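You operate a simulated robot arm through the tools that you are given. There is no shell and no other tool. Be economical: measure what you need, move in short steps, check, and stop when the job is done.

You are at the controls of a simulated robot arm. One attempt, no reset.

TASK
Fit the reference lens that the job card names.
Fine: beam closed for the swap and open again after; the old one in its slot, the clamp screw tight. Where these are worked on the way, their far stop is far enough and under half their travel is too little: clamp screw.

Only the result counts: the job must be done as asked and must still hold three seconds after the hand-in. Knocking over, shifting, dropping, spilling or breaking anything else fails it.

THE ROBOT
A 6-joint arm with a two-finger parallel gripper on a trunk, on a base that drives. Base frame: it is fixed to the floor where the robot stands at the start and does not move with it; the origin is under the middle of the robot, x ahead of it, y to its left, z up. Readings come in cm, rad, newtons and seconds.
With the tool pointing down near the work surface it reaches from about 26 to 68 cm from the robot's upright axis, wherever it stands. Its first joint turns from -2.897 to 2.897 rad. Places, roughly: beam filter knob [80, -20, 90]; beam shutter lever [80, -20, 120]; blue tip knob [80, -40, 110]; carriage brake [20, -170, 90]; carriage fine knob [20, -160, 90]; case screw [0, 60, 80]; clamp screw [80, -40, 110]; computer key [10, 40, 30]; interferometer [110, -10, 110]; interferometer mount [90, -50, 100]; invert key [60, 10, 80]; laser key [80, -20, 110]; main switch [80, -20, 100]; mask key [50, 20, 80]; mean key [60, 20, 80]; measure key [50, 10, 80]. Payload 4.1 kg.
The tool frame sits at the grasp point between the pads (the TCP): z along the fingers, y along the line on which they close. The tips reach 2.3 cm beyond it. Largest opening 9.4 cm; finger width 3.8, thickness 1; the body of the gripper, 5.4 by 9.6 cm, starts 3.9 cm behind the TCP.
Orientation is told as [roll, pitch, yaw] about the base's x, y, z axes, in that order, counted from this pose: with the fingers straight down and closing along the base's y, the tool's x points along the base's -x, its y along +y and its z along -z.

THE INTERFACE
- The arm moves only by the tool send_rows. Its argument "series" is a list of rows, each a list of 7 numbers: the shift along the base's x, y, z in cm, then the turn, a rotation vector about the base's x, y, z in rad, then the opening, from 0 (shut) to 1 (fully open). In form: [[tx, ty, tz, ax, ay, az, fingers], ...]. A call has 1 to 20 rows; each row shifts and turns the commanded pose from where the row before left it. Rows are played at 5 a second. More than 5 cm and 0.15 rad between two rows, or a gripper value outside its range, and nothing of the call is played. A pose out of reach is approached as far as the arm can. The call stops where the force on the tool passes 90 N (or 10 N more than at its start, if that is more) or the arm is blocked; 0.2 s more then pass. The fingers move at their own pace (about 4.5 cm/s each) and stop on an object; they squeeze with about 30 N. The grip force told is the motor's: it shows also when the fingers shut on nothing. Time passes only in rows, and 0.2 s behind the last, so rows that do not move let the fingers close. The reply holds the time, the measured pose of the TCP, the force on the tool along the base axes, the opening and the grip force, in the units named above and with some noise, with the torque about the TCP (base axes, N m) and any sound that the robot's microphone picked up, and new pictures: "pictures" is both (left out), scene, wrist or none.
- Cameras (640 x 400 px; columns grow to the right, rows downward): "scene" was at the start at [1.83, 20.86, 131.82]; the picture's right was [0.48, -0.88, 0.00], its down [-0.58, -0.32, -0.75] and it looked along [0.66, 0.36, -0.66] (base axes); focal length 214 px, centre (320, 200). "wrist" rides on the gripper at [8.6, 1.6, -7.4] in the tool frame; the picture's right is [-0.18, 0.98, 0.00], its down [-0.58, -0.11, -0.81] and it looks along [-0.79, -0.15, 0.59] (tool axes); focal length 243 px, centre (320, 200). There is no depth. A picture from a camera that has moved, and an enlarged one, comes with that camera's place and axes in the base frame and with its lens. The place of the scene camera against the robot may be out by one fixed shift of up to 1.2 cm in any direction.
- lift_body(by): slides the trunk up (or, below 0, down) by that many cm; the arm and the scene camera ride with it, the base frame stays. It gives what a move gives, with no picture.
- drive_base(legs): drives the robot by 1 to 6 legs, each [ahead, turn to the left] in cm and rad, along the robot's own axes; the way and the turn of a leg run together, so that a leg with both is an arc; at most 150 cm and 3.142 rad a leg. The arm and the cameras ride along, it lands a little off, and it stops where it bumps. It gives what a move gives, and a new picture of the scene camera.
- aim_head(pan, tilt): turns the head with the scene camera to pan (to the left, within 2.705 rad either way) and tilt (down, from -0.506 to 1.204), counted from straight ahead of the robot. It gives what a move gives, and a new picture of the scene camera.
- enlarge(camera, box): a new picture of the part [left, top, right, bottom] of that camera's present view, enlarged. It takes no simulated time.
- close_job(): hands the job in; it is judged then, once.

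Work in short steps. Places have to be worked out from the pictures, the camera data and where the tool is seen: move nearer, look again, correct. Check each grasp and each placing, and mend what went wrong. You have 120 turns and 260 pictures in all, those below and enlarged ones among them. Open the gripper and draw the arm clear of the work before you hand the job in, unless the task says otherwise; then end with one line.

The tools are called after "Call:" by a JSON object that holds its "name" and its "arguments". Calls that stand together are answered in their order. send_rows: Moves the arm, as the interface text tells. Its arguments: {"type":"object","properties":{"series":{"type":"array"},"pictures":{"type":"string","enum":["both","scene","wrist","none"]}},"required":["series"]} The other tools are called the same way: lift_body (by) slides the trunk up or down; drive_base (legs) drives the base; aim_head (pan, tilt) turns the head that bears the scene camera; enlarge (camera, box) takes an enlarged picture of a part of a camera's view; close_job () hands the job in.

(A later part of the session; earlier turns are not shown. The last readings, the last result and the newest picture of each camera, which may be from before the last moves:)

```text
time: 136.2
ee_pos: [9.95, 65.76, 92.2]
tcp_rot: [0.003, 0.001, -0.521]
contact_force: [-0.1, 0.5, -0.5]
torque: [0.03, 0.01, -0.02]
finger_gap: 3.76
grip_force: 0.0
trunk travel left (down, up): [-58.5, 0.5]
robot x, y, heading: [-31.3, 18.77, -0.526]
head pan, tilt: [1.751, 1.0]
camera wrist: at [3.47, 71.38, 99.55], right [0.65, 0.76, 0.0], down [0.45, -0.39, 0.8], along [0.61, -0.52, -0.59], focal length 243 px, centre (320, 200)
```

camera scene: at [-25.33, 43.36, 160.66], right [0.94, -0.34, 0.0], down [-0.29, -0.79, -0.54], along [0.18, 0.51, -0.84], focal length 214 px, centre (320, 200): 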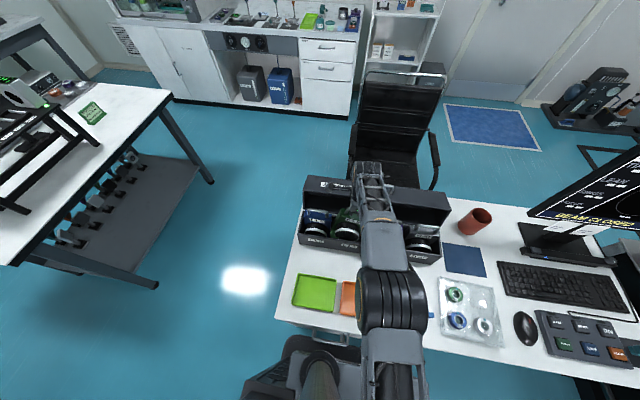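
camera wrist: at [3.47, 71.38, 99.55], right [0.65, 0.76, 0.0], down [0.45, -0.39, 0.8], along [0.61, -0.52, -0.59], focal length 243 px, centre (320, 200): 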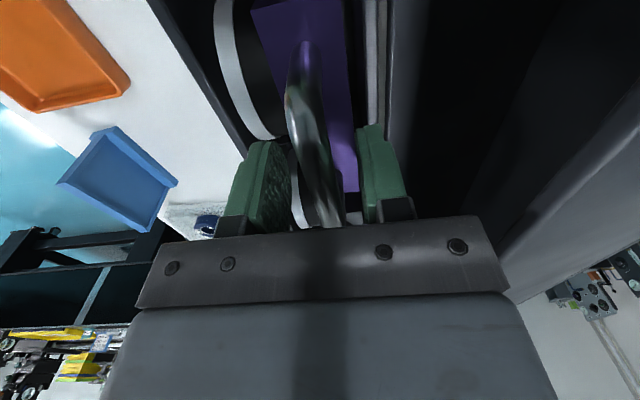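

Call:
{"name": "send_rows", "arguments": {"series": [[0, 0, -0.3, 0, 0, 0, 0.4], [0, 0, -0.3, 0, 0, 0, 0.4], [0, 0, 0, 0, 0, 0, 0.4]], "pictures": "none"}}

```text
time: 137.1
ee_pos: [10.11, 65.59, 91.48]
tcp_rot: [0.0, 0.002, -0.519]
contact_force: [0.1, 0.2, -0.2]
torque: [0.0, 0.02, -0.03]
finger_gap: 3.76
grip_force: 0.0
trunk travel left (down, up): [-58.5, 0.5]
robot x, y, heading: [-31.15, 18.88, -0.529]
head pan, tilt: [1.751, 1.0]
```

Call:
{"name": "send_rows", "arguments": {"series": [[0, 0, -0.3, 0, 0, 0, 0.4], [0, 0, -0.3, 0, 0, 0, 0.4], [0, 0, 0, 0, 0, 0, 0.4]], "pictures": "none"}}

```text
time: 137.8
ee_pos: [9.95, 65.77, 90.93]
tcp_rot: [0.0, 0.003, -0.519]
contact_force: [0.5, 0.1, -0.7]
torque: [0.02, 0.04, -0.02]
finger_gap: 3.76
grip_force: 0.0
trunk travel left (down, up): [-58.5, 0.5]
robot x, y, heading: [-31.38, 18.91, -0.527]
head pan, tilt: [1.751, 1.0]
```

Call:
{"name": "send_rows", "arguments": {"series": [[0, 0, -0.2, 0, 0, 0, 0.4], [0, 0, -0.2, 0, 0, 0, 0.4], [0, 0, 0, 0, 0, 0, 0], [0, 0, 0, 0, 0, 0, 0], [0, 0, 0, 0, 0, 0, 0], [0, 0, 0, 0, 0, 0, 0]], "pictures": "wrist"}}

```text
time: 139.2
ee_pos: [10.11, 65.73, 90.61]
tcp_rot: [0.002, 0.002, -0.52]
contact_force: [2.0, 2.8, 3.1]
torque: [0.05, -0.07, 0.01]
finger_gap: 2.94
grip_force: 30.0
trunk travel left (down, up): [-58.5, 0.5]
robot x, y, heading: [-31.48, 19.19, -0.529]
head pan, tilt: [1.751, 1.0]
camera wrist: at [3.5, 71.38, 97.94], right [0.65, 0.76, 0.0], down [0.45, -0.39, 0.8], along [0.61, -0.52, -0.59], focal length 243 px, centre (320, 200)
```

wrist: 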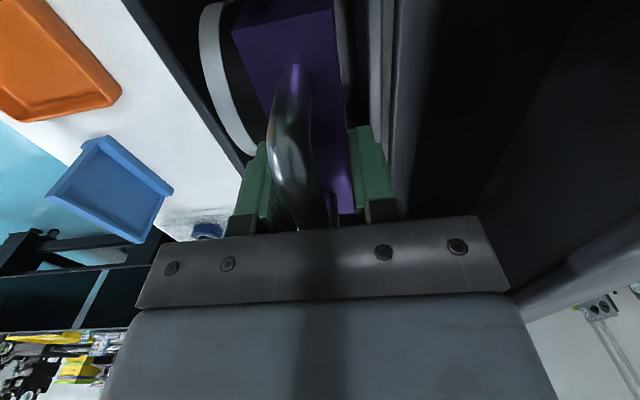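

The fingers closed on the plate itself (gap 2.9): a flat, non-swinging grip but shallow. I reopen, go 0.5 cm deeper and close again.

Call:
{"name": "send_rows", "arguments": {"series": [[0, 0, 0, 0, 0, 0, 0.42], [0, 0, 0, 0, 0, 0, 0.42], [0, 0, -0.25, 0, 0, 0, 0.42], [0, 0, -0.25, 0, 0, 0, 0.42], [0, 0, 0, 0, 0, 0, 0], [0, 0, 0, 0, 0, 0, 0], [0, 0, 0, 0, 0, 0, 0]], "pictures": "none"}}

```text
time: 140.8
ee_pos: [10.17, 65.73, 90.15]
tcp_rot: [0.004, 0.001, -0.52]
contact_force: [2.5, 2.6, 3.7]
torque: [0.04, -0.08, -0.03]
finger_gap: 2.97
grip_force: 29.8
trunk travel left (down, up): [-58.5, 0.5]
robot x, y, heading: [-31.35, 19.04, -0.524]
head pan, tilt: [1.751, 1.0]
```

Solid grip. Lift out in steps and check.

Call:
{"name": "send_rows", "arguments": {"series": [[0, 0, 0.5, 0, 0, 0, 0], [0, 0, 1.5, 0, 0, 0, 0], [0, 0, 2.5, 0, 0, 0, 0], [0, 0, 3, 0, 0, 0, 0], [0, 0, 3, 0, 0, 0, 0], [0, 0, 3, 0, 0, 0, 0], [0, 0, 2.5, 0, 0, 0, 0], [0, 0, 0, 0, 0, 0, 0]]}}

```text
time: 142.7
ee_pos: [10.04, 65.68, 105.98]
tcp_rot: [0.002, 0.003, -0.521]
contact_force: [-0.3, -0.8, -4.5]
torque: [0.04, -0.07, 0.01]
finger_gap: 2.99
grip_force: 30.0
trunk travel left (down, up): [-58.5, 0.5]
robot x, y, heading: [-31.85, 18.93, -0.531]
head pan, tilt: [1.751, 1.0]
camera scene: at [-25.25, 43.47, 160.65], right [0.94, -0.34, 0.0], down [-0.29, -0.79, -0.54], along [0.18, 0.51, -0.84], focal length 214 px, centre (320, 200)
camera wrist: at [3.55, 71.22, 113.39], right [0.65, 0.76, 0.0], down [0.45, -0.39, 0.8], along [0.61, -0.52, -0.59], focal length 243 px, centre (320, 200)
```

scene: 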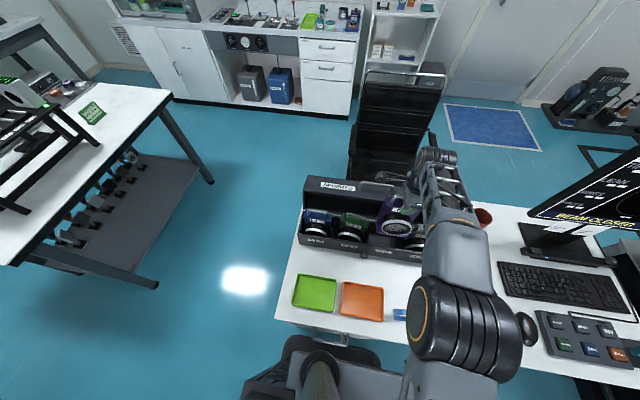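
wrist: 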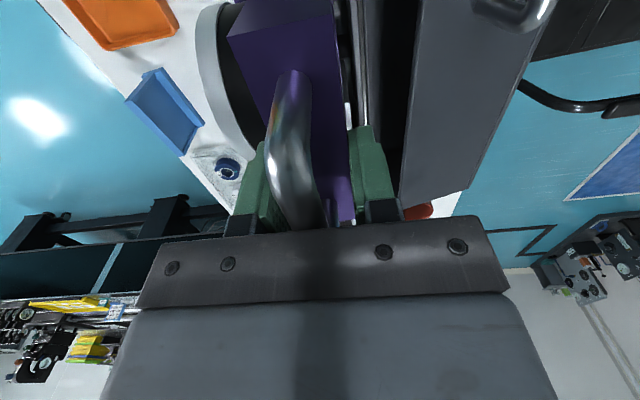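

f:7 is held firmly and level. I swing it in front of the robot and up to carrying height.

Call:
{"name": "send_rows", "arguments": {"series": [[-0.47, -4.35, 2, 0, 0, 0, 0], [-0.47, -4.35, 2, 0, 0, 0, 0], [-0.47, -4.35, 2, 0, 0, 0, 0], [-0.47, -4.35, 2, 0, 0, 0, 0], [-0.05, -4.75, 1, 0, 0, 0, 0], [-0.05, -4.75, 1, 0, 0, 0, 0], [-0.05, -4.75, 1, 0, 0, 0, 0], [-0.05, -4.75, 1, 0, 0, 0, 0], [-0.05, -4.75, 1, 0, 0, 0, 0], [-0.05, -4.75, 1, 0, 0, 0, 0], [-1.55, -3.72, 2, 0, 0, 0, 0], [-1.55, -3.72, 2, 0, 0, 0, 0], [-1.55, -3.72, 2, 0, 0, 0, 0], [-1.55, -3.72, 2, 0, 0, 0, 0], [0, 0, 0, 0, 0, 0, 0]], "pictures": "none"}}

Call:
{"name": "aim_head", "arguments": {"pan": 0.1, "tilt": 0.7}}

```text
time: 145.8
ee_pos: [1.53, 4.89, 128.3]
tcp_rot: [0.002, 0.004, -0.521]
contact_force: [0.5, 0.2, -5.5]
torque: [0.02, -0.06, 0.0]
finger_gap: 3.0
grip_force: 30.3
trunk travel left (down, up): [-58.5, 0.5]
robot x, y, heading: [-30.94, 19.37, -0.528]
head pan, tilt: [1.751, 1.0]
```

```text
time: 147.6
ee_pos: [1.5, 4.89, 128.31]
tcp_rot: [0.001, 0.004, -0.522]
contact_force: [-0.8, 0.5, -6.5]
torque: [0.02, -0.07, 0.01]
finger_gap: 3.0
grip_force: 30.2
trunk travel left (down, up): [-58.5, 0.5]
robot x, y, heading: [-31.54, 19.11, -0.52]
head pan, tilt: [0.099, 0.7]
camera scene: at [-19.92, 33.31, 163.01], right [-0.41, -0.91, 0.0], down [-0.59, 0.27, -0.76], along [0.7, -0.32, -0.64], focal length 214 px, centre (320, 200)
```

scene: 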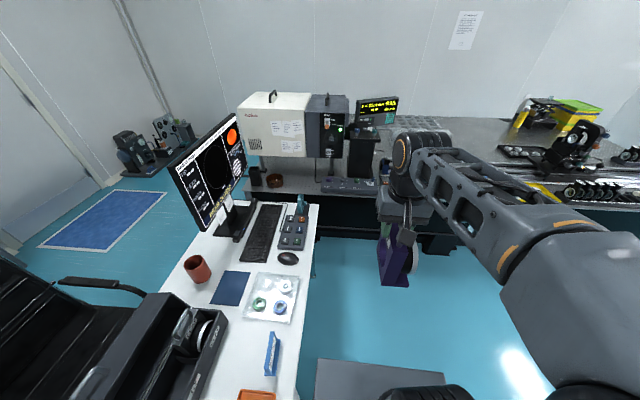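

Drive forward 78 cm back to the bench (deck front then ~2 cm from the bench edge).

Call:
{"name": "drive_base", "arguments": {"legs": [[78, 0.005]]}}

Call:
{"name": "enlarge", "arguments": {"camera": "scene", "box": [280, 110, 460, 230]}}

Call:
{"name": "enlarge", "arguments": {"camera": "wrist", "box": [0, 0, 640, 400]}}

```text
time: 151.8
ee_pos: [69.04, -34.13, 128.25]
tcp_rot: [0.001, 0.005, -0.516]
contact_force: [-0.6, -0.5, -5.4]
torque: [0.04, -0.09, -0.01]
finger_gap: 3.0
grip_force: 30.2
trunk travel left (down, up): [-58.5, 0.5]
robot x, y, heading: [35.9, -19.84, -0.525]
head pan, tilt: [0.099, 0.7]
camera scene: at [47.46, -5.82, 163.01], right [-0.41, -0.91, 0.0], down [-0.59, 0.27, -0.76], along [0.7, -0.32, -0.64], focal length 214 px, centre (320, 200)
```

scene: 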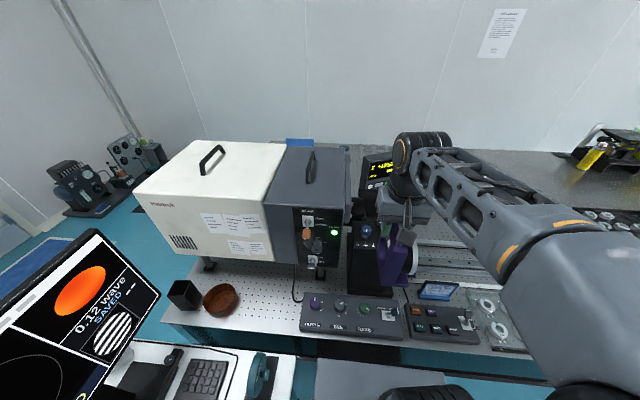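

```text
3.33 times, centred on (370, 170) of scene
camera zoom: at [47.46, -5.82, 163.01], right [-0.41, -0.91, 0.0], down [-0.59, 0.27, -0.76], along [0.7, -0.32, -0.64], focal length 715 px, centre (153, 300)
```

zoom: 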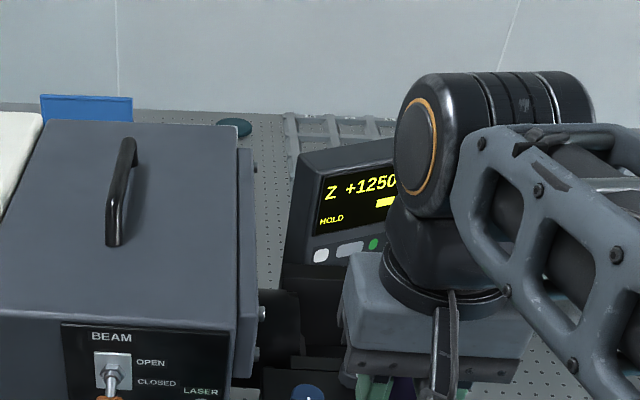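

```text
1.00 times, centred on (320, 200) of wrist (not enlarged: the box is as wide or as high as the picture)
camera zoom: at [62.4, -28.56, 135.6], right [0.65, 0.76, 0.0], down [0.45, -0.38, 0.8], along [0.61, -0.52, -0.59], focal length 243 px, centre (320, 200)
```

zoom: 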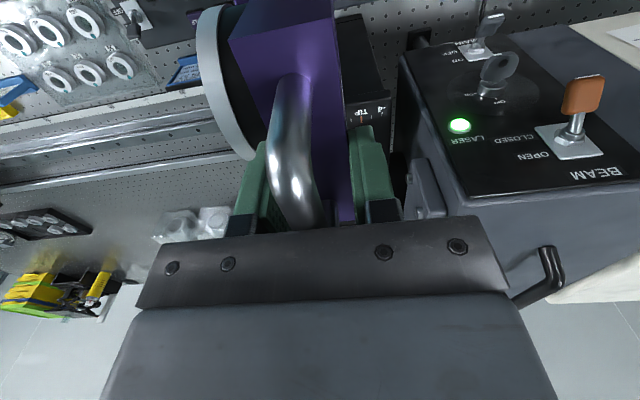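

I extend over the seat: along f at z 128, dipping slightly at the end to stay within reach.

Call:
{"name": "send_rows", "arguments": {"series": [[3.86, -2.56, 0, 0, 0, -0.004, 0], [3.86, -2.56, 0, 0, 0, 0, 0], [3.86, -2.56, 0, 0, 0, 0, 0], [3.86, -2.56, 0, 0, 0, 0, 0], [3.86, -2.56, 0, 0, 0, 0, 0], [2.34, -1.34, -1.2, 0, 0, 0, 0], [0, 0, 0, 0, 0, 0, 0]], "pictures": "none"}}

Call:
{"name": "enlarge", "arguments": {"camera": "wrist", "box": [180, 0, 480, 220]}}

Call:
{"name": "enlarge", "arguments": {"camera": "scene", "box": [320, 130, 440, 230]}}

```text
time: 153.3
ee_pos: [90.51, -48.43, 127.12]
tcp_rot: [0.002, 0.003, -0.52]
contact_force: [0.0, 0.2, -5.5]
torque: [0.0, -0.08, -0.01]
finger_gap: 2.97
grip_force: 30.2
trunk travel left (down, up): [-58.5, 0.5]
robot x, y, heading: [35.63, -20.13, -0.523]
head pan, tilt: [0.099, 0.7]
```

```text
1.82 times, centred on (330, 110) of wrist
camera zoom: at [83.94, -42.79, 134.4], right [0.65, 0.76, 0.0], down [0.45, -0.39, 0.8], along [0.61, -0.52, -0.59], focal length 441 px, centre (302, 364)
```

zoom: 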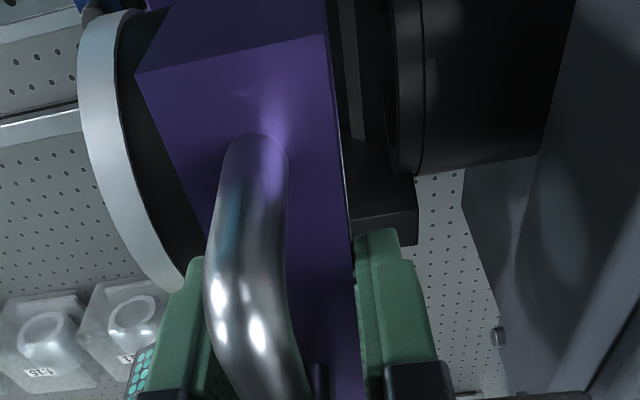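

```text
4.00 times, centred on (380, 180) of scene
camera zoom: at [47.42, -5.8, 163.01], right [-0.41, -0.91, 0.0], down [-0.59, 0.27, -0.76], along [0.7, -0.32, -0.64], focal length 858 px, centre (80, 280)
```

zoom: 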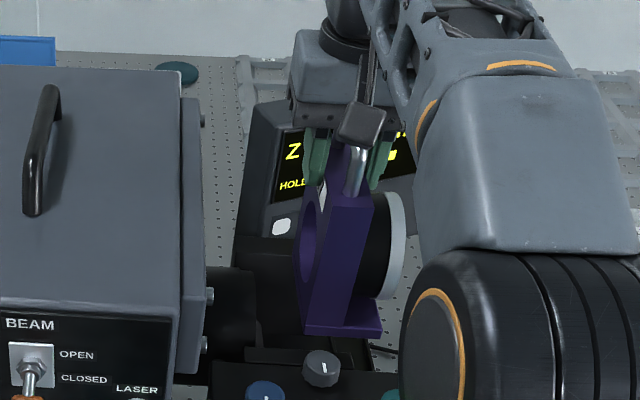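

Upright and just short of the seat. I move the last 2.7 cm to (93.04,-49.5) and lower to z≈119.

Call:
{"name": "send_rows", "arguments": {"series": [[1.3, -0.55, -1.2, 0, 0, 0, 0], [1.23, -0.52, -1.2, 0, 0, 0, 0], [0, 0, -1.5, 0, 0, 0, 0], [0, 0, -1.5, 0, 0, 0, 0], [0, 0, -1.3, 0, 0, 0, 0], [0, 0, -1.3, 0, 0, 0, 0], [0, 0, 0, 0, 0, 0, 0]], "pictures": "none"}}

Call:
{"name": "enlarge", "arguments": {"camera": "wrist", "box": [180, 0, 480, 220]}}

Call:
{"name": "enlarge", "arguments": {"camera": "scene", "box": [320, 130, 440, 230]}}

```text
time: 154.9
ee_pos: [93.21, -49.35, 119.04]
tcp_rot: [0.002, 0.004, -0.52]
contact_force: [8.8, -5.0, -2.7]
torque: [-0.55, -0.87, 0.34]
finger_gap: 2.99
grip_force: 30.1
trunk travel left (down, up): [-58.5, 0.5]
robot x, y, heading: [36.04, -19.98, -0.522]
head pan, tilt: [0.099, 0.7]
```

```text
1.82 times, centred on (330, 110) of wrist
camera zoom: at [86.59, -43.74, 126.45], right [0.65, 0.76, 0.0], down [0.45, -0.39, 0.8], along [0.61, -0.52, -0.59], focal length 441 px, centre (302, 364)
```

zoom: 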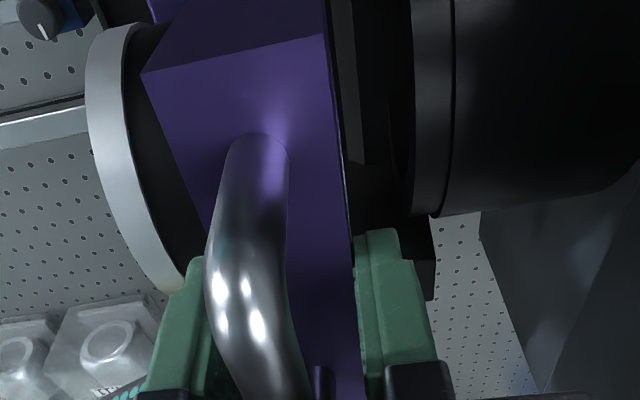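

```text
4.00 times, centred on (380, 180) of scene
camera zoom: at [47.57, -5.88, 163.0], right [-0.41, -0.91, 0.0], down [-0.59, 0.27, -0.76], along [0.7, -0.31, -0.65], focal length 858 px, centre (80, 280)
```

zoom: 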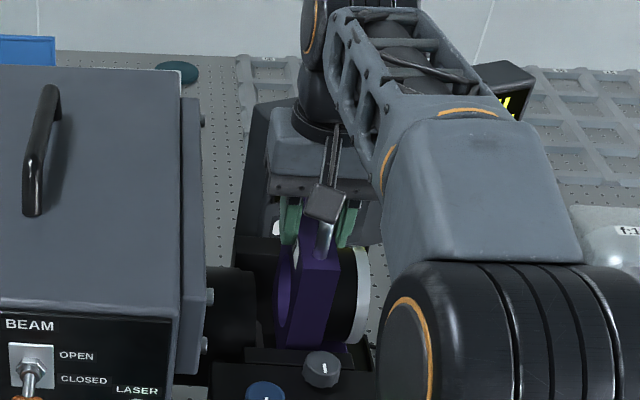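

A 10 N push towards +f says the plate rubs on the front (clamp) side. I shift +f 0.4 and check before going on.

Call:
{"name": "send_rows", "arguments": {"series": [[0.35, -0.2, 0.3, 0, 0, 0, 0], [0, 0, -0.3, 0, 0, 0, 0], [0, 0, -0.5, 0, 0, 0, 0], [0, 0, 0, 0, 0, 0, 0]], "pictures": "none"}}

```text
time: 155.9
ee_pos: [93.41, -49.66, 118.68]
tcp_rot: [0.001, 0.003, -0.519]
contact_force: [1.0, -0.3, -5.4]
torque: [0.03, -0.05, 0.01]
finger_gap: 3.0
grip_force: 29.4
trunk travel left (down, up): [-58.5, 0.5]
robot x, y, heading: [35.57, -20.4, -0.523]
head pan, tilt: [0.099, 0.7]
```

Free now. Continue down in small steps.

Call:
{"name": "send_rows", "arguments": {"series": [[0, 0, -0.7, 0, 0, 0, 0], [0, 0, -0.7, 0, 0, 0, 0], [0, 0, -0.7, 0, 0, 0, 0], [0, 0, -0.6, 0, 0, 0, 0], [0, 0, 0, 0, 0, 0, 0]], "pictures": "none"}}

```text
time: 157.2
ee_pos: [93.44, -49.52, 115.88]
tcp_rot: [0.002, 0.004, -0.52]
contact_force: [0.7, 1.1, -5.0]
torque: [0.01, -0.07, 0.03]
finger_gap: 3.0
grip_force: 30.0
trunk travel left (down, up): [-58.5, 0.5]
robot x, y, heading: [36.13, -19.98, -0.52]
head pan, tilt: [0.099, 0.7]
```

Call:
{"name": "send_rows", "arguments": {"series": [[0, 0, -0.4, 0, 0, 0, 0], [0, 0, -0.4, 0, 0, 0, 0], [0, 0, -0.3, 0, 0, 0, 0], [0, 0, 0, 0, 0, 0, 0]], "pictures": "wrist"}}

Call:
{"name": "enlarge", "arguments": {"camera": "scene", "box": [320, 130, 440, 230]}}

```text
time: 158.2
ee_pos: [93.42, -49.49, 114.73]
tcp_rot: [0.002, 0.003, -0.52]
contact_force: [-0.2, 1.0, -5.5]
torque: [0.02, -0.07, 0.04]
finger_gap: 2.99
grip_force: 30.3
trunk travel left (down, up): [-58.5, 0.5]
robot x, y, heading: [35.82, -20.46, -0.517]
head pan, tilt: [0.099, 0.7]
camera wrist: at [86.88, -43.92, 122.1], right [0.65, 0.76, 0.0], down [0.45, -0.39, 0.8], along [0.61, -0.52, -0.59], focal length 243 px, centre (320, 200)
```

wrist: 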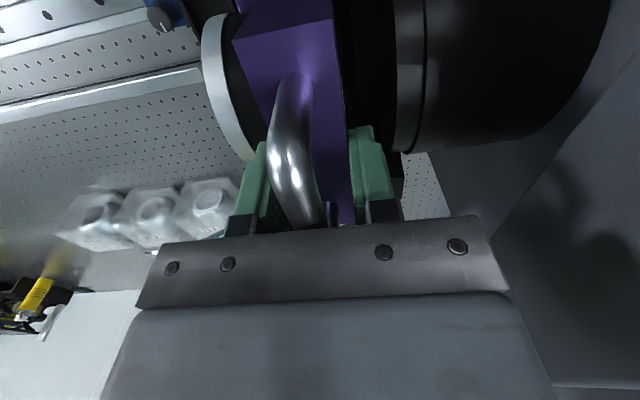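

```text
4.00 times, centred on (380, 180) of scene
camera zoom: at [47.45, -5.81, 163.01], right [-0.41, -0.91, 0.0], down [-0.59, 0.27, -0.76], along [0.7, -0.32, -0.64], focal length 858 px, centre (80, 280)
```

zoom: 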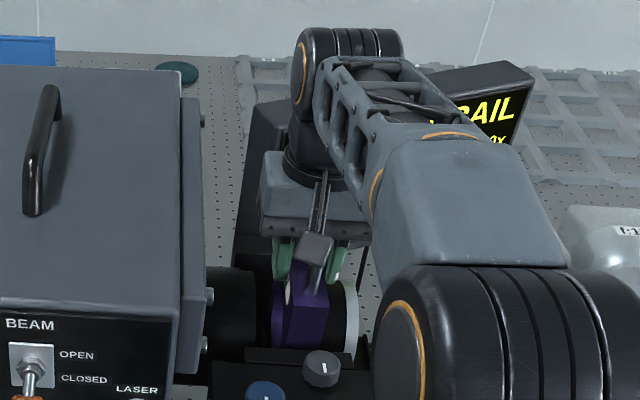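

Call:
{"name": "send_rows", "arguments": {"series": [[0, 0, -0.3, 0, 0, 0, 0], [0, 0, -0.3, 0, 0, 0, 0], [0, 0, 0, 0, 0, 0, 0]], "pictures": "none"}}

```text
time: 158.9
ee_pos: [93.52, -49.58, 114.02]
tcp_rot: [0.003, 0.004, -0.519]
contact_force: [1.3, -0.1, -5.3]
torque: [0.0, -0.09, -0.01]
finger_gap: 3.0
grip_force: 30.0
trunk travel left (down, up): [-58.5, 0.5]
robot x, y, heading: [35.79, -20.18, -0.524]
head pan, tilt: [0.099, 0.7]
```

Call:
{"name": "send_rows", "arguments": {"series": [[0, 0, -0.3, 0, 0, 0, 0], [0, 0, -0.3, 0, 0, 0, 0], [0, 0, 0, 0, 0, 0, 0]], "pictures": "wrist"}}

Call:
{"name": "enlarge", "arguments": {"camera": "wrist", "box": [220, 0, 420, 160]}}

```text
time: 159.8
ee_pos: [93.33, -49.46, 113.82]
tcp_rot: [0.002, -0.003, -0.52]
contact_force: [2.8, -1.3, 12.3]
torque: [0.04, 0.63, 0.02]
finger_gap: 3.0
grip_force: 29.5
trunk travel left (down, up): [-58.5, 0.5]
robot x, y, heading: [35.94, -20.24, -0.525]
head pan, tilt: [0.099, 0.7]
camera wrist: at [86.79, -43.84, 121.11], right [0.65, 0.76, 0.0], down [0.45, -0.38, 0.81], along [0.61, -0.52, -0.59], focal length 243 px, centre (320, 200)
```

wrist: 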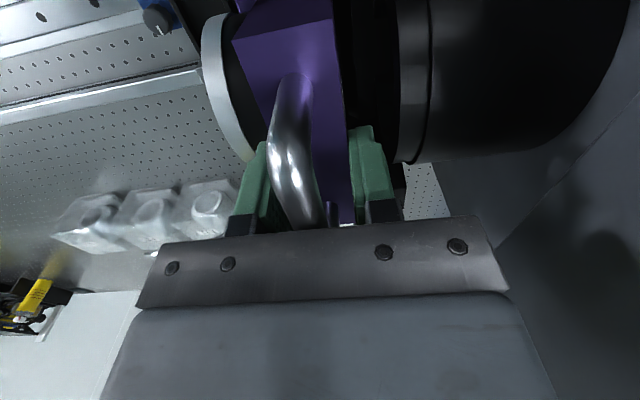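

```text
2.50 times, centred on (320, 80) of wrist
camera zoom: at [86.79, -43.84, 121.11], right [0.65, 0.76, 0.0], down [0.45, -0.38, 0.81], along [0.61, -0.52, -0.59], focal length 606 px, centre (320, 500)
```

zoom: 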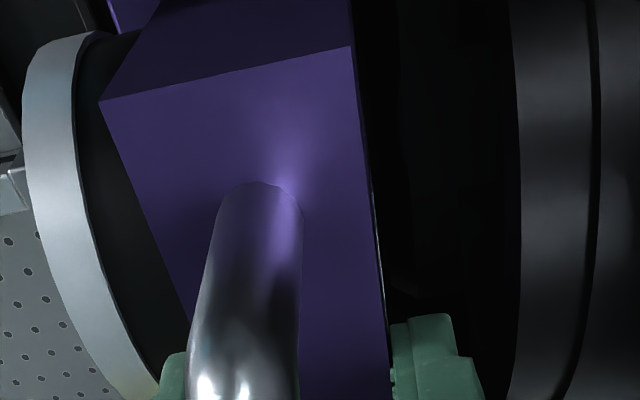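

Contact at z≈113.8, plate front at f≈99.5 as before, so it seems seated. I push slightly more to confirm a firm stop.

Call:
{"name": "send_rows", "arguments": {"series": [[0, 0, -0.25, 0, 0, 0, 0], [0, 0, -0.25, 0, 0, 0, 0], [0, 0, 0, 0, 0, 0, 0]], "pictures": "none"}}

Call:
{"name": "enlarge", "arguments": {"camera": "scene", "box": [320, 120, 440, 230]}}

```text
time: 160.6
ee_pos: [93.54, -49.44, 113.58]
tcp_rot: [0.0, -0.011, -0.519]
contact_force: [13.9, -5.0, 42.3]
torque: [0.19, 0.78, 0.09]
finger_gap: 2.99
grip_force: 30.2
trunk travel left (down, up): [-58.5, 0.5]
robot x, y, heading: [36.19, -20.02, -0.524]
head pan, tilt: [0.099, 0.7]
```

```text
3.64 times, centred on (380, 175) of scene
camera zoom: at [47.25, -5.67, 163.04], right [-0.41, -0.91, 0.0], down [-0.59, 0.26, -0.77], along [0.7, -0.32, -0.64], focal length 780 px, centre (102, 291)
```

zoom: 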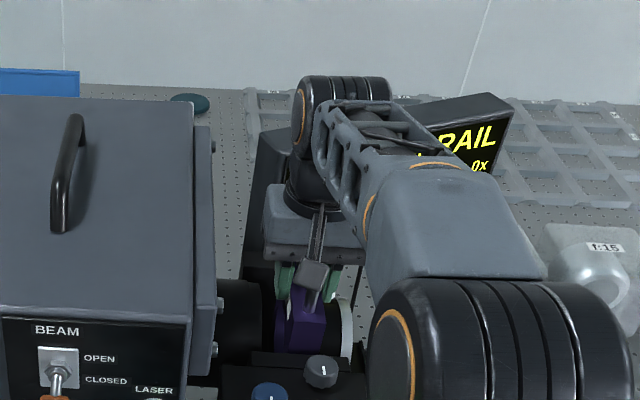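

Height matches the f:3.3 when it was seated (plate top ≈113.2 by the same method), and the stop is firm. I relieve the load, open the fingers a little, and check.

Call:
{"name": "send_rows", "arguments": {"series": [[0, 0, 0.4, 0, 0, 0, 0], [0, 0, 0, 0, 0, 0, 0.36], [0, 0, 0, 0, 0, 0, 0.4], [0, 0, 0, 0, 0, 0, 0.4], [0, 0, 0, 0, 0, 0, 0.4]], "pictures": "wrist"}}

Call:
{"name": "enlarge", "arguments": {"camera": "wrist", "box": [220, 0, 420, 160]}}

```text
time: 161.8
ee_pos: [93.36, -49.53, 113.52]
tcp_rot: [0.001, 0.002, -0.52]
contact_force: [9.3, -4.6, 24.9]
torque: [0.27, 0.5, 0.02]
finger_gap: 3.79
grip_force: 0.0
trunk travel left (down, up): [-58.5, 0.5]
robot x, y, heading: [35.96, -20.0, -0.525]
head pan, tilt: [0.099, 0.7]
camera wrist: at [86.83, -43.89, 120.89], right [0.65, 0.76, 0.0], down [0.45, -0.38, 0.81], along [0.61, -0.52, -0.59], focal length 243 px, centre (320, 200)
```

wrist: 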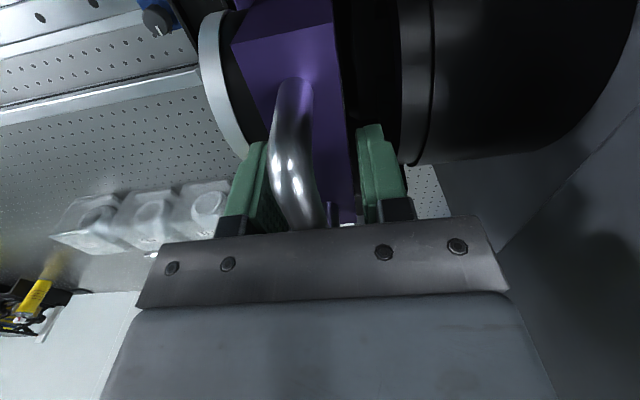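

```text
2.50 times, centred on (320, 80) of wrist
camera zoom: at [86.83, -43.89, 120.89], right [0.65, 0.76, 0.0], down [0.45, -0.38, 0.81], along [0.61, -0.52, -0.59], focal length 606 px, centre (320, 500)
```

zoom: 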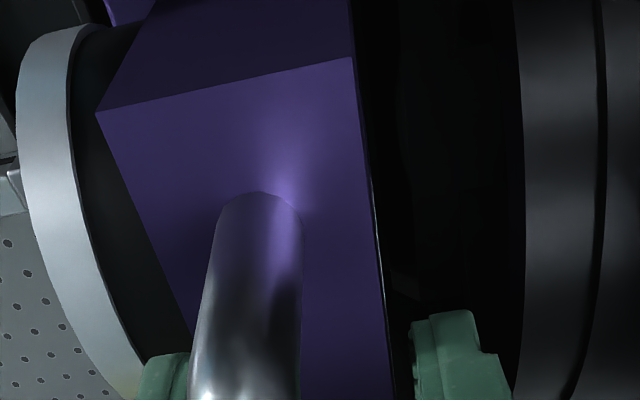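

Fingers are open and the lens stays. I raise clear and return to the same viewpoint as before the swap, to compare the seating pixel by pixel.

Call:
{"name": "send_rows", "arguments": {"series": [[0, 0, 1, 0, 0, 0, 0.42], [0, 0, 2, 0, 0, 0, 0.45], [0, 0, 3, 0, 0, 0, 0.45], [0, 0, 3, 0, 0, 0, 0.5], [-2.4, 1.15, 2.9, 0, 0, 0, 0.5], [-3.6, 1.75, 0.8, 0, 0, 0, 0.5], [-3.5, 1.72, 0, 0, 0, 0, 0.5], [0, 0, 0, 0, 0, 0, 0.5]], "pictures": "none"}}

Call:
{"name": "enlarge", "arguments": {"camera": "wrist", "box": [220, 60, 420, 220]}}

Call:
{"name": "enlarge", "arguments": {"camera": "scene", "box": [320, 130, 440, 230]}}

```text
time: 163.6
ee_pos: [83.97, -44.87, 126.04]
tcp_rot: [0.0, 0.002, -0.521]
contact_force: [-0.2, -0.1, -0.2]
torque: [0.03, -0.05, 0.0]
finger_gap: 4.69
grip_force: 0.1
trunk travel left (down, up): [-58.5, 0.5]
robot x, y, heading: [35.8, -20.07, -0.523]
head pan, tilt: [0.099, 0.7]
```

```text
2.50 times, centred on (320, 140) of wrist
camera zoom: at [77.32, -39.17, 133.33], right [0.65, 0.76, 0.0], down [0.45, -0.39, 0.8], along [0.61, -0.52, -0.59], focal length 606 px, centre (320, 350)
```

zoom: 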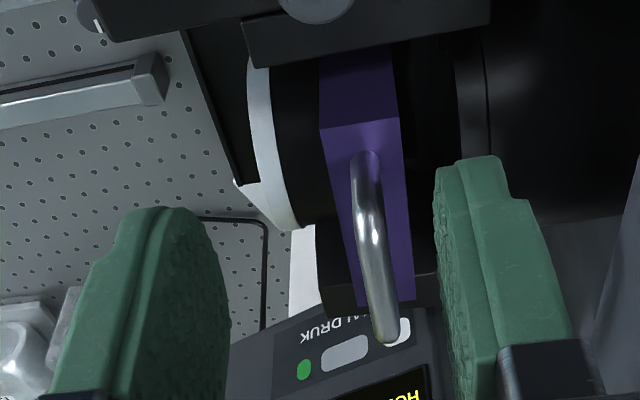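

```text
4.00 times, centred on (380, 180) of scene
camera zoom: at [47.42, -5.8, 163.01], right [-0.41, -0.91, 0.0], down [-0.59, 0.27, -0.76], along [0.7, -0.32, -0.64], focal length 858 px, centre (80, 280)
```

zoom: 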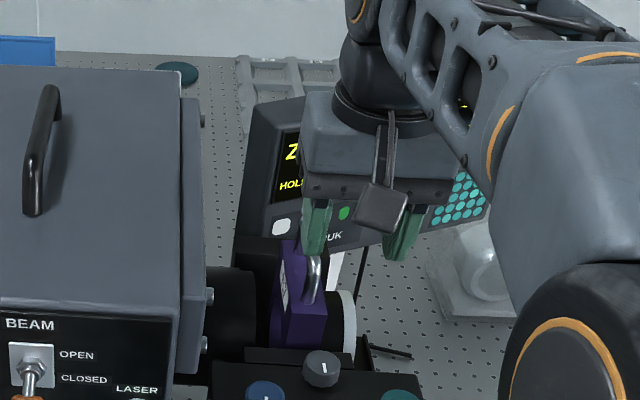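

The f:7 sits exactly where the f:3.3 sat (same pixels). Now the clamp: I rotate to yaw ≈-1.24, descend on the knob and grip it.

Call:
{"name": "send_rows", "arguments": {"series": [[0, 0, -2, 0, 0, -0.144, 0.5], [-0.1, 0, -2, 0, 0, -0.144, 0.5], [0, 0, -2, 0, 0, -0.144, 0.5], [0, 0, -2, 0, 0, -0.144, 0.5], [0, 0, -2, 0, 0, -0.144, 0.5], [0, 0, -1.5, 0, 0, 0, 0.5], [0, 0, -1.2, 0, 0, 0, 0.5], [0, 0, -1, 0, 0, 0, 0.5], [0, 0, 0, 0, 0, 0, 0], [0, 0, 0, 0, 0, 0, 0], [0, 0, 0, 0, 0, 0, 0], [0, 0, 0, 0, 0, 0, 0]], "pictures": "wrist"}}

```text
time: 166.2
ee_pos: [83.71, -44.84, 112.39]
tcp_rot: [0.001, 0.005, -1.24]
contact_force: [-12.5, -3.6, -6.8]
torque: [-0.66, 0.34, 0.02]
finger_gap: 2.89
grip_force: 45.5
trunk travel left (down, up): [-58.5, 0.5]
robot x, y, heading: [35.78, -20.24, -0.526]
head pan, tilt: [0.099, 0.7]
camera wrist: at [82.61, -36.32, 119.78], right [0.99, 0.14, 0.0], down [0.09, -0.59, 0.8], along [0.12, -0.8, -0.59], focal length 243 px, centre (320, 200)
```

wrist: 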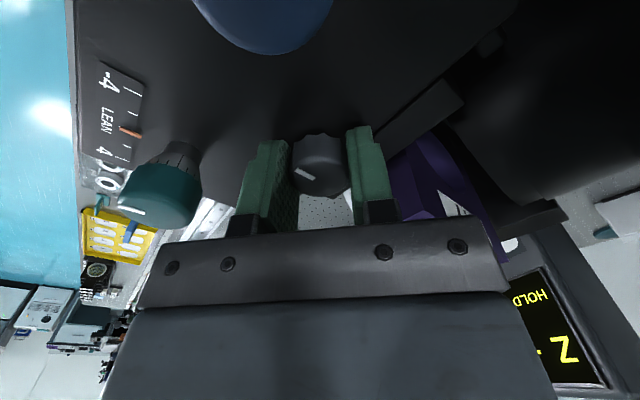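

Knob gripped. Turn counter-clockwise 1.44 rad, then release and rewind partly.

Call:
{"name": "send_rows", "arguments": {"series": [[0, 0, 0, 0, 0, 0.144, 0], [0, 0, 0, 0, 0, 0.144, 0], [0, 0, 0, 0, 0, 0.144, 0], [0, 0, 0, 0, 0, 0.144, 0], [0, 0, 0, 0, 0, 0.144, 0], [0, 0, 0, 0, 0, 0.144, 0], [0, 0, 0, 0, 0, 0.144, 0], [0, 0, 0, 0, 0, 0.144, 0], [0, 0, 0, 0, 0, 0.144, 0], [0, 0, 0, 0, 0, 0.144, 0], [0, 0, 0, 0, 0, 0, 0]], "pictures": "wrist"}}

```text
time: 168.6
ee_pos: [83.85, -44.75, 112.38]
tcp_rot: [0.003, 0.006, 0.202]
contact_force: [-12.7, 14.0, -25.2]
torque: [-0.18, -0.58, -0.03]
finger_gap: 2.92
grip_force: 45.0
trunk travel left (down, up): [-58.5, 0.5]
robot x, y, heading: [36.19, -20.16, -0.523]
head pan, tilt: [0.099, 0.7]
camera wrist: at [75.22, -44.99, 119.81], right [-0.02, 1.0, 0.0], down [0.6, 0.01, 0.8], along [0.8, 0.02, -0.6], focal length 243 px, centre (320, 200)
```

wrist: 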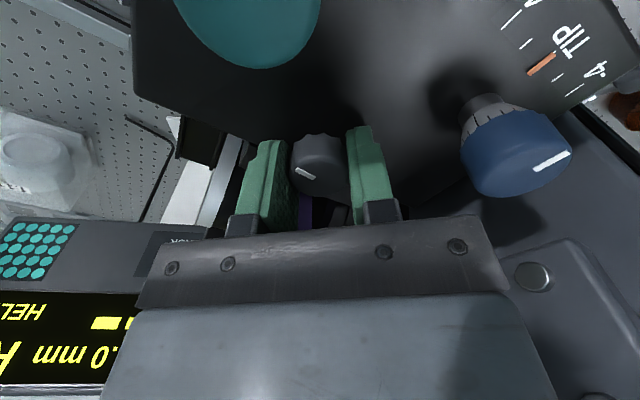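

The knob followed the whole 1.44 rad. Release, rewind, regrip, and start the next stroke.

Call:
{"name": "send_rows", "arguments": {"series": [[0, 0, 0, 0, 0, 0, 0.5], [0, 0, 0, 0, 0, 0, 0.5], [0, 0, 0, 0, 0, -0.144, 0.5], [0, 0, 0, 0, 0, -0.144, 0.5], [0, 0, 0, 0, 0, -0.144, 0.5], [0, 0, 0, 0, 0, -0.144, 0.5], [0, 0, 0, 0, 0, -0.144, 0.5], [0, 0, 0, 0, 0, -0.144, 0.5], [0, 0, 0, 0, 0, -0.144, 0.5], [0, 0, 0, 0, 0, -0.144, 0.5], [0, 0, 0, 0, 0, -0.144, 0.5], [0, 0, 0, 0, 0, -0.144, 0.5], [0, 0, 0, 0, 0, 0, 0], [0, 0, 0, 0, 0, 0, 0], [0, 0, 0, 0, 0, 0, 0], [0, 0, 0, 0, 0, 0.144, 0], [0, 0, 0, 0, 0, 0.144, 0], [0, 0, 0, 0, 0, 0.144, 0], [0, 0, 0, 0, 0, 0.144, 0], [0, 0, 0, 0, 0, 0.144, 0]], "pictures": "none"}}

Call:
{"name": "send_rows", "arguments": {"series": [[0, 0, 0, 0, 0, 0.144, 0], [0, 0, 0, 0, 0, 0.144, 0], [0, 0, 0, 0, 0, 0.144, 0], [0, 0, 0, 0, 0, 0.144, 0], [0, 0, 0, 0, 0, 0.144, 0], [0, 0, 0, 0, 0, 0, 0]], "pictures": "wrist"}}

```text
time: 172.8
ee_pos: [83.87, -44.92, 112.36]
tcp_rot: [0.001, 0.004, -0.517]
contact_force: [-3.9, 0.8, -6.8]
torque: [-0.3, -0.25, 0.02]
finger_gap: 2.82
grip_force: 45.4
trunk travel left (down, up): [-58.5, 0.5]
robot x, y, heading: [36.16, -20.42, -0.528]
head pan, tilt: [0.099, 0.7]
```

```text
time: 174.2
ee_pos: [83.87, -44.69, 112.31]
tcp_rot: [0.002, 0.004, 0.203]
contact_force: [1.1, 10.8, -13.9]
torque: [0.12, -0.99, -0.01]
finger_gap: 2.83
grip_force: 44.9
trunk travel left (down, up): [-58.5, 0.5]
robot x, y, heading: [35.69, -20.15, -0.525]
head pan, tilt: [0.099, 0.7]
camera wrist: at [75.24, -44.97, 119.78], right [-0.02, 1.0, 0.0], down [0.59, 0.01, 0.8], along [0.8, 0.01, -0.59], focal length 243 px, centre (320, 200)
```

wrist: 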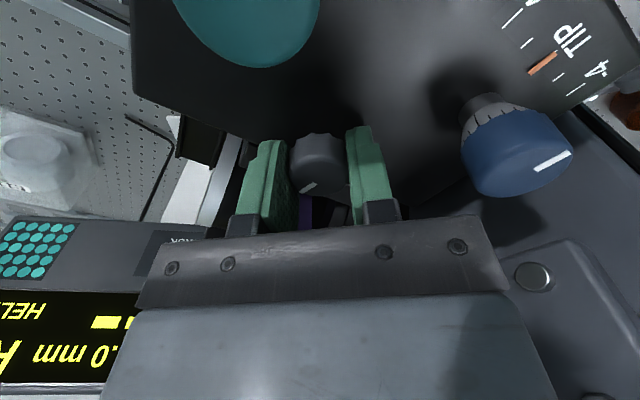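

The mark is ≈0.2 rad short of its original "tight" direction. One more short stroke until it slips at the stop.

Call:
{"name": "send_rows", "arguments": {"series": [[0, 0, 0, 0, 0, 0, 0.5], [0, 0, 0, 0, 0, 0, 0.5], [0, 0, 0, 0, 0, -0.14, 0.5], [0, 0, 0, 0, 0, -0.14, 0.5], [0, 0, 0, 0, 0, -0.14, 0.5], [0, 0, 0, 0, 0, -0.14, 0.5], [0, 0, 0, 0, 0, -0.14, 0.5], [0, 0, 0, 0, 0, 0, 0], [0, 0, 0, 0, 0, 0, 0], [0, 0, 0, 0, 0, 0, 0], [0, 0, 0, 0, 0, 0.1, 0], [0, 0, 0, 0, 0, 0.1, 0], [0, 0, 0, 0, 0, 0.1, 0], [0, 0, 0, 0, 0, 0.1, 0], [0, 0, 0, 0, 0, 0.1, 0]], "pictures": "none"}}

Call:
{"name": "enlarge", "arguments": {"camera": "wrist", "box": [240, 90, 400, 210]}}

```text
time: 177.3
ee_pos: [83.88, -44.76, 112.53]
tcp_rot: [0.0, 0.004, 0.003]
contact_force: [3.0, 6.7, -5.3]
torque: [-0.02, -0.1, -0.18]
finger_gap: 2.88
grip_force: 45.1
trunk travel left (down, up): [-58.5, 0.5]
robot x, y, heading: [36.1, -20.14, -0.526]
head pan, tilt: [0.099, 0.7]
```

```text
3.33 times, centred on (320, 150) of wrist
camera zoom: at [75.39, -43.26, 119.83], right [0.18, 0.98, 0.0], down [0.58, -0.11, 0.8], along [0.79, -0.15, -0.6], focal length 809 px, centre (320, 367)
```

zoom: 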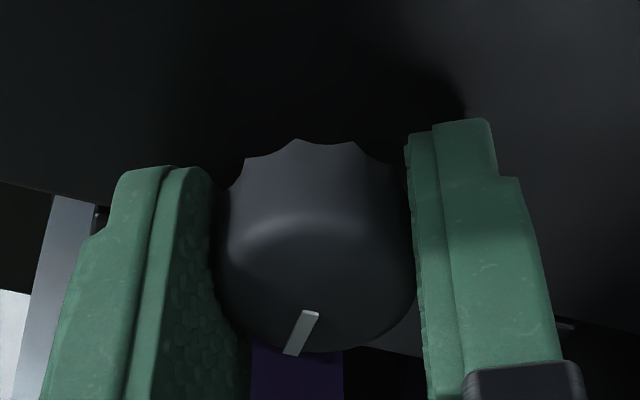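

Same slipping torque and mark direction as at the start: the clamp is tight at its stop. I release, rise, back away and go above the beam lever (closed tip ≈(84.9,-18.8,116.4)).

Call:
{"name": "send_rows", "arguments": {"series": [[0, 0, 0, 0, 0, 0, 0.5], [0, 0, 0, 0, 0, 0, 0.5], [0, 0, 3, 0, 0, 0, 0.5], [0, 0, 4, 0, 0, 0, 0.5], [0, 0, 4, 0, 0, -0.13, 0.5], [0, 0, 3.5, 0, 0, -0.13, 0.5], [-4.05, 2.32, 0, 0, 0, -0.13, 0.5], [-4.05, 2.32, 0, 0, 0, -0.13, 0.45], [-4.05, 2.32, 0, 0, 0, 0, 0.45], [2.6, 3.8, 0, 0, 0, 0, 0.45], [2.6, 3.8, 0, 0, 0, 0, 0.45], [2.6, 3.8, 0, 0, 0, 0, 0.45], [2.6, 3.8, 0, 0, 0, 0, 0.45], [2.6, 3.8, 0, 0, 0, 0, 0.45], [0, 0, 0, 0, 0, 0, 0.45]], "pictures": "wrist"}}

```text
time: 180.6
ee_pos: [84.53, -19.1, 126.71]
tcp_rot: [0.001, 0.001, -0.523]
contact_force: [0.1, 0.2, 0.4]
torque: [0.0, 0.0, 0.01]
finger_gap: 4.22
grip_force: 0.1
trunk travel left (down, up): [-58.5, 0.5]
robot x, y, heading: [35.93, -20.33, -0.529]
head pan, tilt: [0.099, 0.7]
camera wrist: at [77.96, -13.37, 134.18], right [0.65, 0.76, 0.0], down [0.45, -0.39, 0.8], along [0.61, -0.52, -0.59], focal length 243 px, centre (320, 200)
```

wrist: 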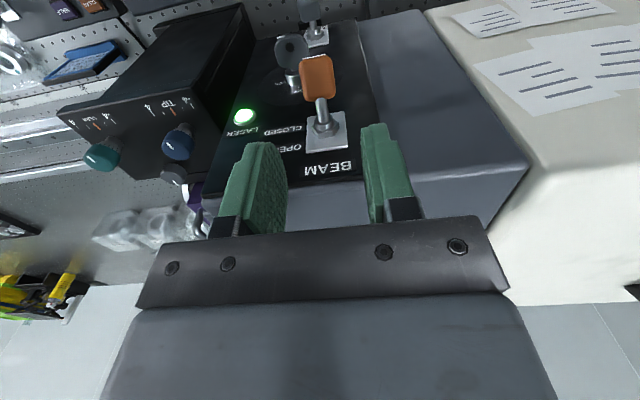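

Tool is aligned over the lever tip. Descend to straddle the tip and close on its sides.

Call:
{"name": "send_rows", "arguments": {"series": [[0, 0, -3, 0, 0, 0, 0.45], [0, 0, -3, 0, 0, 0, 0.45], [0, 0, -2, 0, 0, 0, 0.45], [0, 0, -1.7, 0, 0, 0, 0.45], [0, 0, 0, 0, 0, 0, 0], [0, 0, 0, 0, 0, 0, 0], [0, 0, 0, 0, 0, 0, 0]], "pictures": "wrist"}}

```text
time: 181.6
ee_pos: [85.06, -19.05, 119.01]
tcp_rot: [0.022, -0.044, -0.514]
contact_force: [-9.4, -14.4, 16.3]
torque: [-0.94, 0.62, 0.39]
finger_gap: 3.27
grip_force: 14.1
trunk travel left (down, up): [-58.5, 0.5]
robot x, y, heading: [36.11, -19.92, -0.529]
head pan, tilt: [0.099, 0.7]
stopped in row 5: the force on the tool passed its limit at 96 N (the readings are from after the stop); the commanded pose is now the measured one
camera wrist: at [78.12, -13.46, 126.07], right [0.64, 0.77, 0.03], down [0.41, -0.38, 0.83], along [0.64, -0.52, -0.56], focal length 243 px, centre (320, 200)
5 turns are left
```

wrist: 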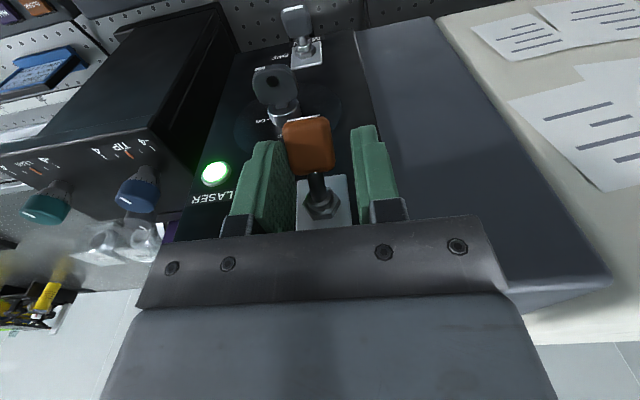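

Blocked at z≈119, but the tips already overlap the lever knob by over 1 cm. I recentre slightly, close on it here and lift it through its arc.

Call:
{"name": "send_rows", "arguments": {"series": [[-0.2, -0.35, 0.2, 0.003, 0.049, 0, 0.3], [0, 0, 0, 0, 0, 0, 0], [0, 0, 0, 0, 0, 0, 0], [0, 0, 0, 0, 0, 0, 0], [-0.1, 0.05, 0.8, 0, 0, 0, 0], [-0.1, 0.05, 0.8, 0, 0, 0, 0], [0, 0, 0.8, 0, 0, 0, 0], [0, 0, 0.8, 0, 0, 0, 0], [0.1, -0.05, 0.8, 0, 0, 0, 0], [0.1, -0.05, 0.8, 0, 0, 0, 0], [0, 0, 0, 0, 0, 0, 0]], "pictures": "both"}}

Call:
{"name": "enlarge", "arguments": {"camera": "scene", "box": [260, 160, 380, 270]}}

```text
time: 184.0
ee_pos: [85.2, -19.5, 123.65]
tcp_rot: [0.001, 0.008, -0.519]
contact_force: [0.5, 0.2, -1.3]
torque: [0.02, 0.01, -0.01]
finger_gap: 0.0
grip_force: 42.2
trunk travel left (down, up): [-58.5, 0.5]
robot x, y, heading: [35.84, -19.79, -0.525]
head pan, tilt: [0.099, 0.7]
camera scene: at [47.4, -5.79, 163.01], right [-0.41, -0.91, 0.0], down [-0.59, 0.27, -0.77], along [0.7, -0.32, -0.64], focal length 214 px, centre (320, 200)
camera wrist: at [78.71, -13.81, 131.14], right [0.65, 0.76, 0.0], down [0.46, -0.39, 0.8], along [0.61, -0.52, -0.6], focal length 243 px, centre (320, 200)
```

scene: 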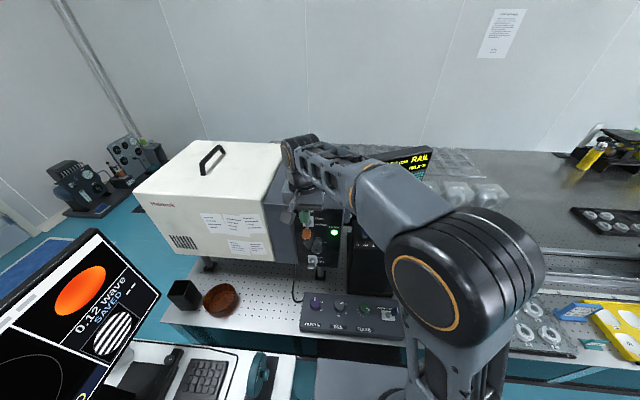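
wrist: 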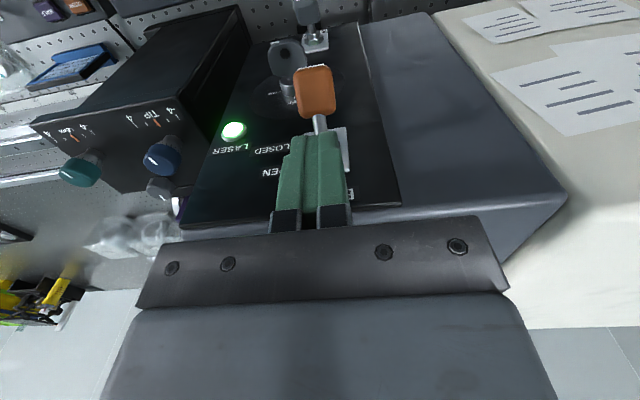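

```text
3.64 times, centred on (320, 215) of scene
camera zoom: at [47.4, -5.79, 163.01], right [-0.41, -0.91, 0.0], down [-0.59, 0.27, -0.77], along [0.7, -0.32, -0.64], focal length 780 px, centre (320, 146)
4 turns are left
```

zoom: 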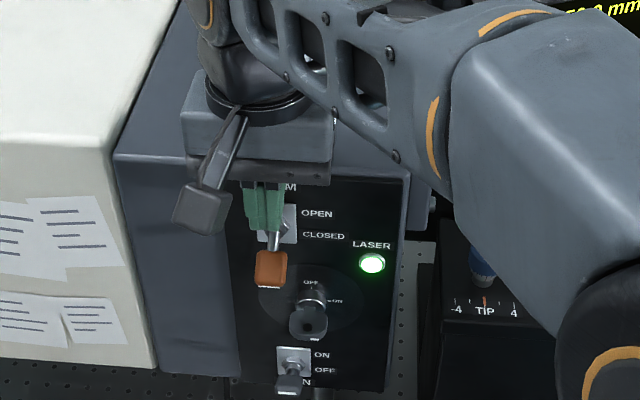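

It slipped because the fingers had begun closing while still descending onto the knob's edge. I reopen, descend with the gap open to z≈117.8, wait, then close fully and lift.

Call:
{"name": "send_rows", "arguments": {"series": [[-0.42, 0.07, 0, 0, 0, 0, 0.47], [0, 0, 0, 0, 0, 0, 0.47], [0, 0, -2, 0, 0, 0, 0.47], [0, 0, -2, 0, 0, 0, 0.47], [0, 0, -1.9, 0, 0, 0, 0.47], [0, 0, 0, 0, 0, 0, 0.47], [0, 0, 0, 0, 0, 0, 0], [0, 0, 0, 0, 0, 0, 0], [0, 0, 0, 0, 0, 0, 0], [-0.2, 0.1, 0.7, 0, 0, 0, 0], [-0.1, 0.05, 0.7, 0, 0, 0, 0], [0, 0, 0.7, 0, 0, 0, 0], [0, 0, 0.7, 0, 0, 0, 0], [0.1, -0.05, 0.7, 0, 0, 0, 0], [0.1, -0.05, 0.7, 0, 0, 0, 0], [0, 0, 0.4, 0, 0, 0, 0], [0, 0, 0, 0, 0, 0, 0.47], [0, 0, 0, 0, 0, 0, 0.47], [0, 0, 4, 0, 0, 0, 0.47], [0, 0, 3, 0, 0, 0, 0.47]], "pictures": "both"}}

Call:
{"name": "enlarge", "arguments": {"camera": "scene", "box": [260, 160, 380, 270]}}

```text
time: 185.5
ee_pos: [85.13, -19.4, 119.13]
tcp_rot: [0.021, -0.031, -0.516]
contact_force: [-6.2, 0.4, 28.1]
torque: [-1.79, 0.0, 0.46]
finger_gap: 2.86
grip_force: 8.9
trunk travel left (down, up): [-58.5, 0.5]
robot x, y, heading: [36.12, -20.06, -0.523]
head pan, tilt: [0.099, 0.7]
stopped in row 7: the force on the tool passed its limit at 91 N (the readings are from after the stop); the commanded pose is now the measured one
camera scene: at [47.03, -5.78, 162.96], right [-0.41, -0.91, 0.0], down [-0.58, 0.27, -0.77], along [0.7, -0.32, -0.64], focal length 214 px, centre (320, 200)
camera wrist: at [78.23, -13.74, 126.22], right [0.64, 0.77, 0.03], down [0.42, -0.38, 0.82], along [0.64, -0.52, -0.57], focal length 243 px, centre (320, 200)
```

scene: 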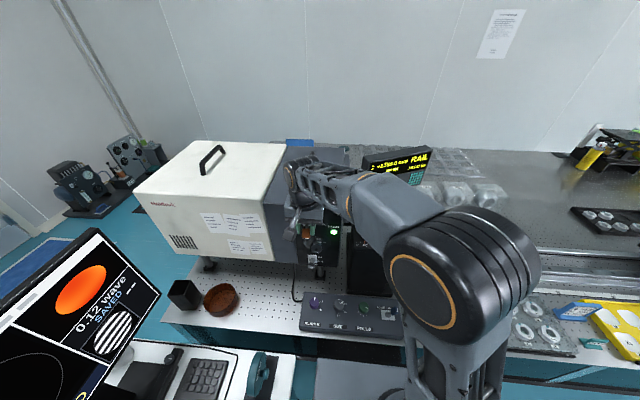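
wrist: 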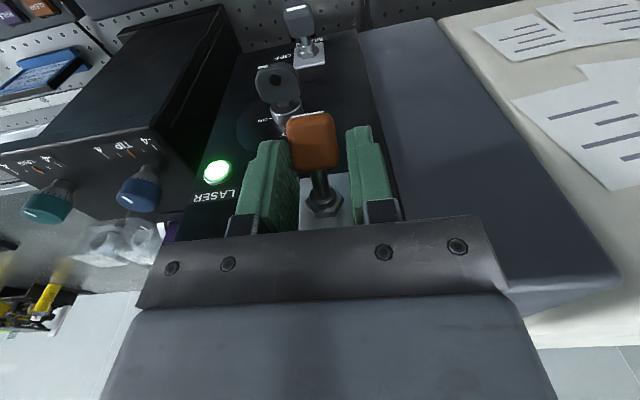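

```text
3.64 times, centred on (320, 215) of scene
camera zoom: at [47.03, -5.78, 162.96], right [-0.41, -0.91, 0.0], down [-0.58, 0.27, -0.77], along [0.7, -0.32, -0.64], focal length 780 px, centre (320, 146)
3 turns are left
```

zoom: 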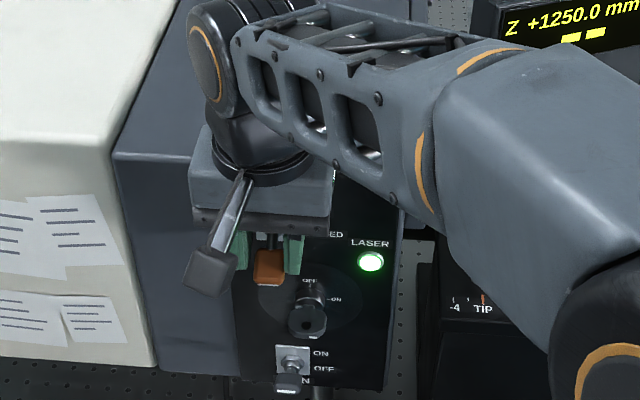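

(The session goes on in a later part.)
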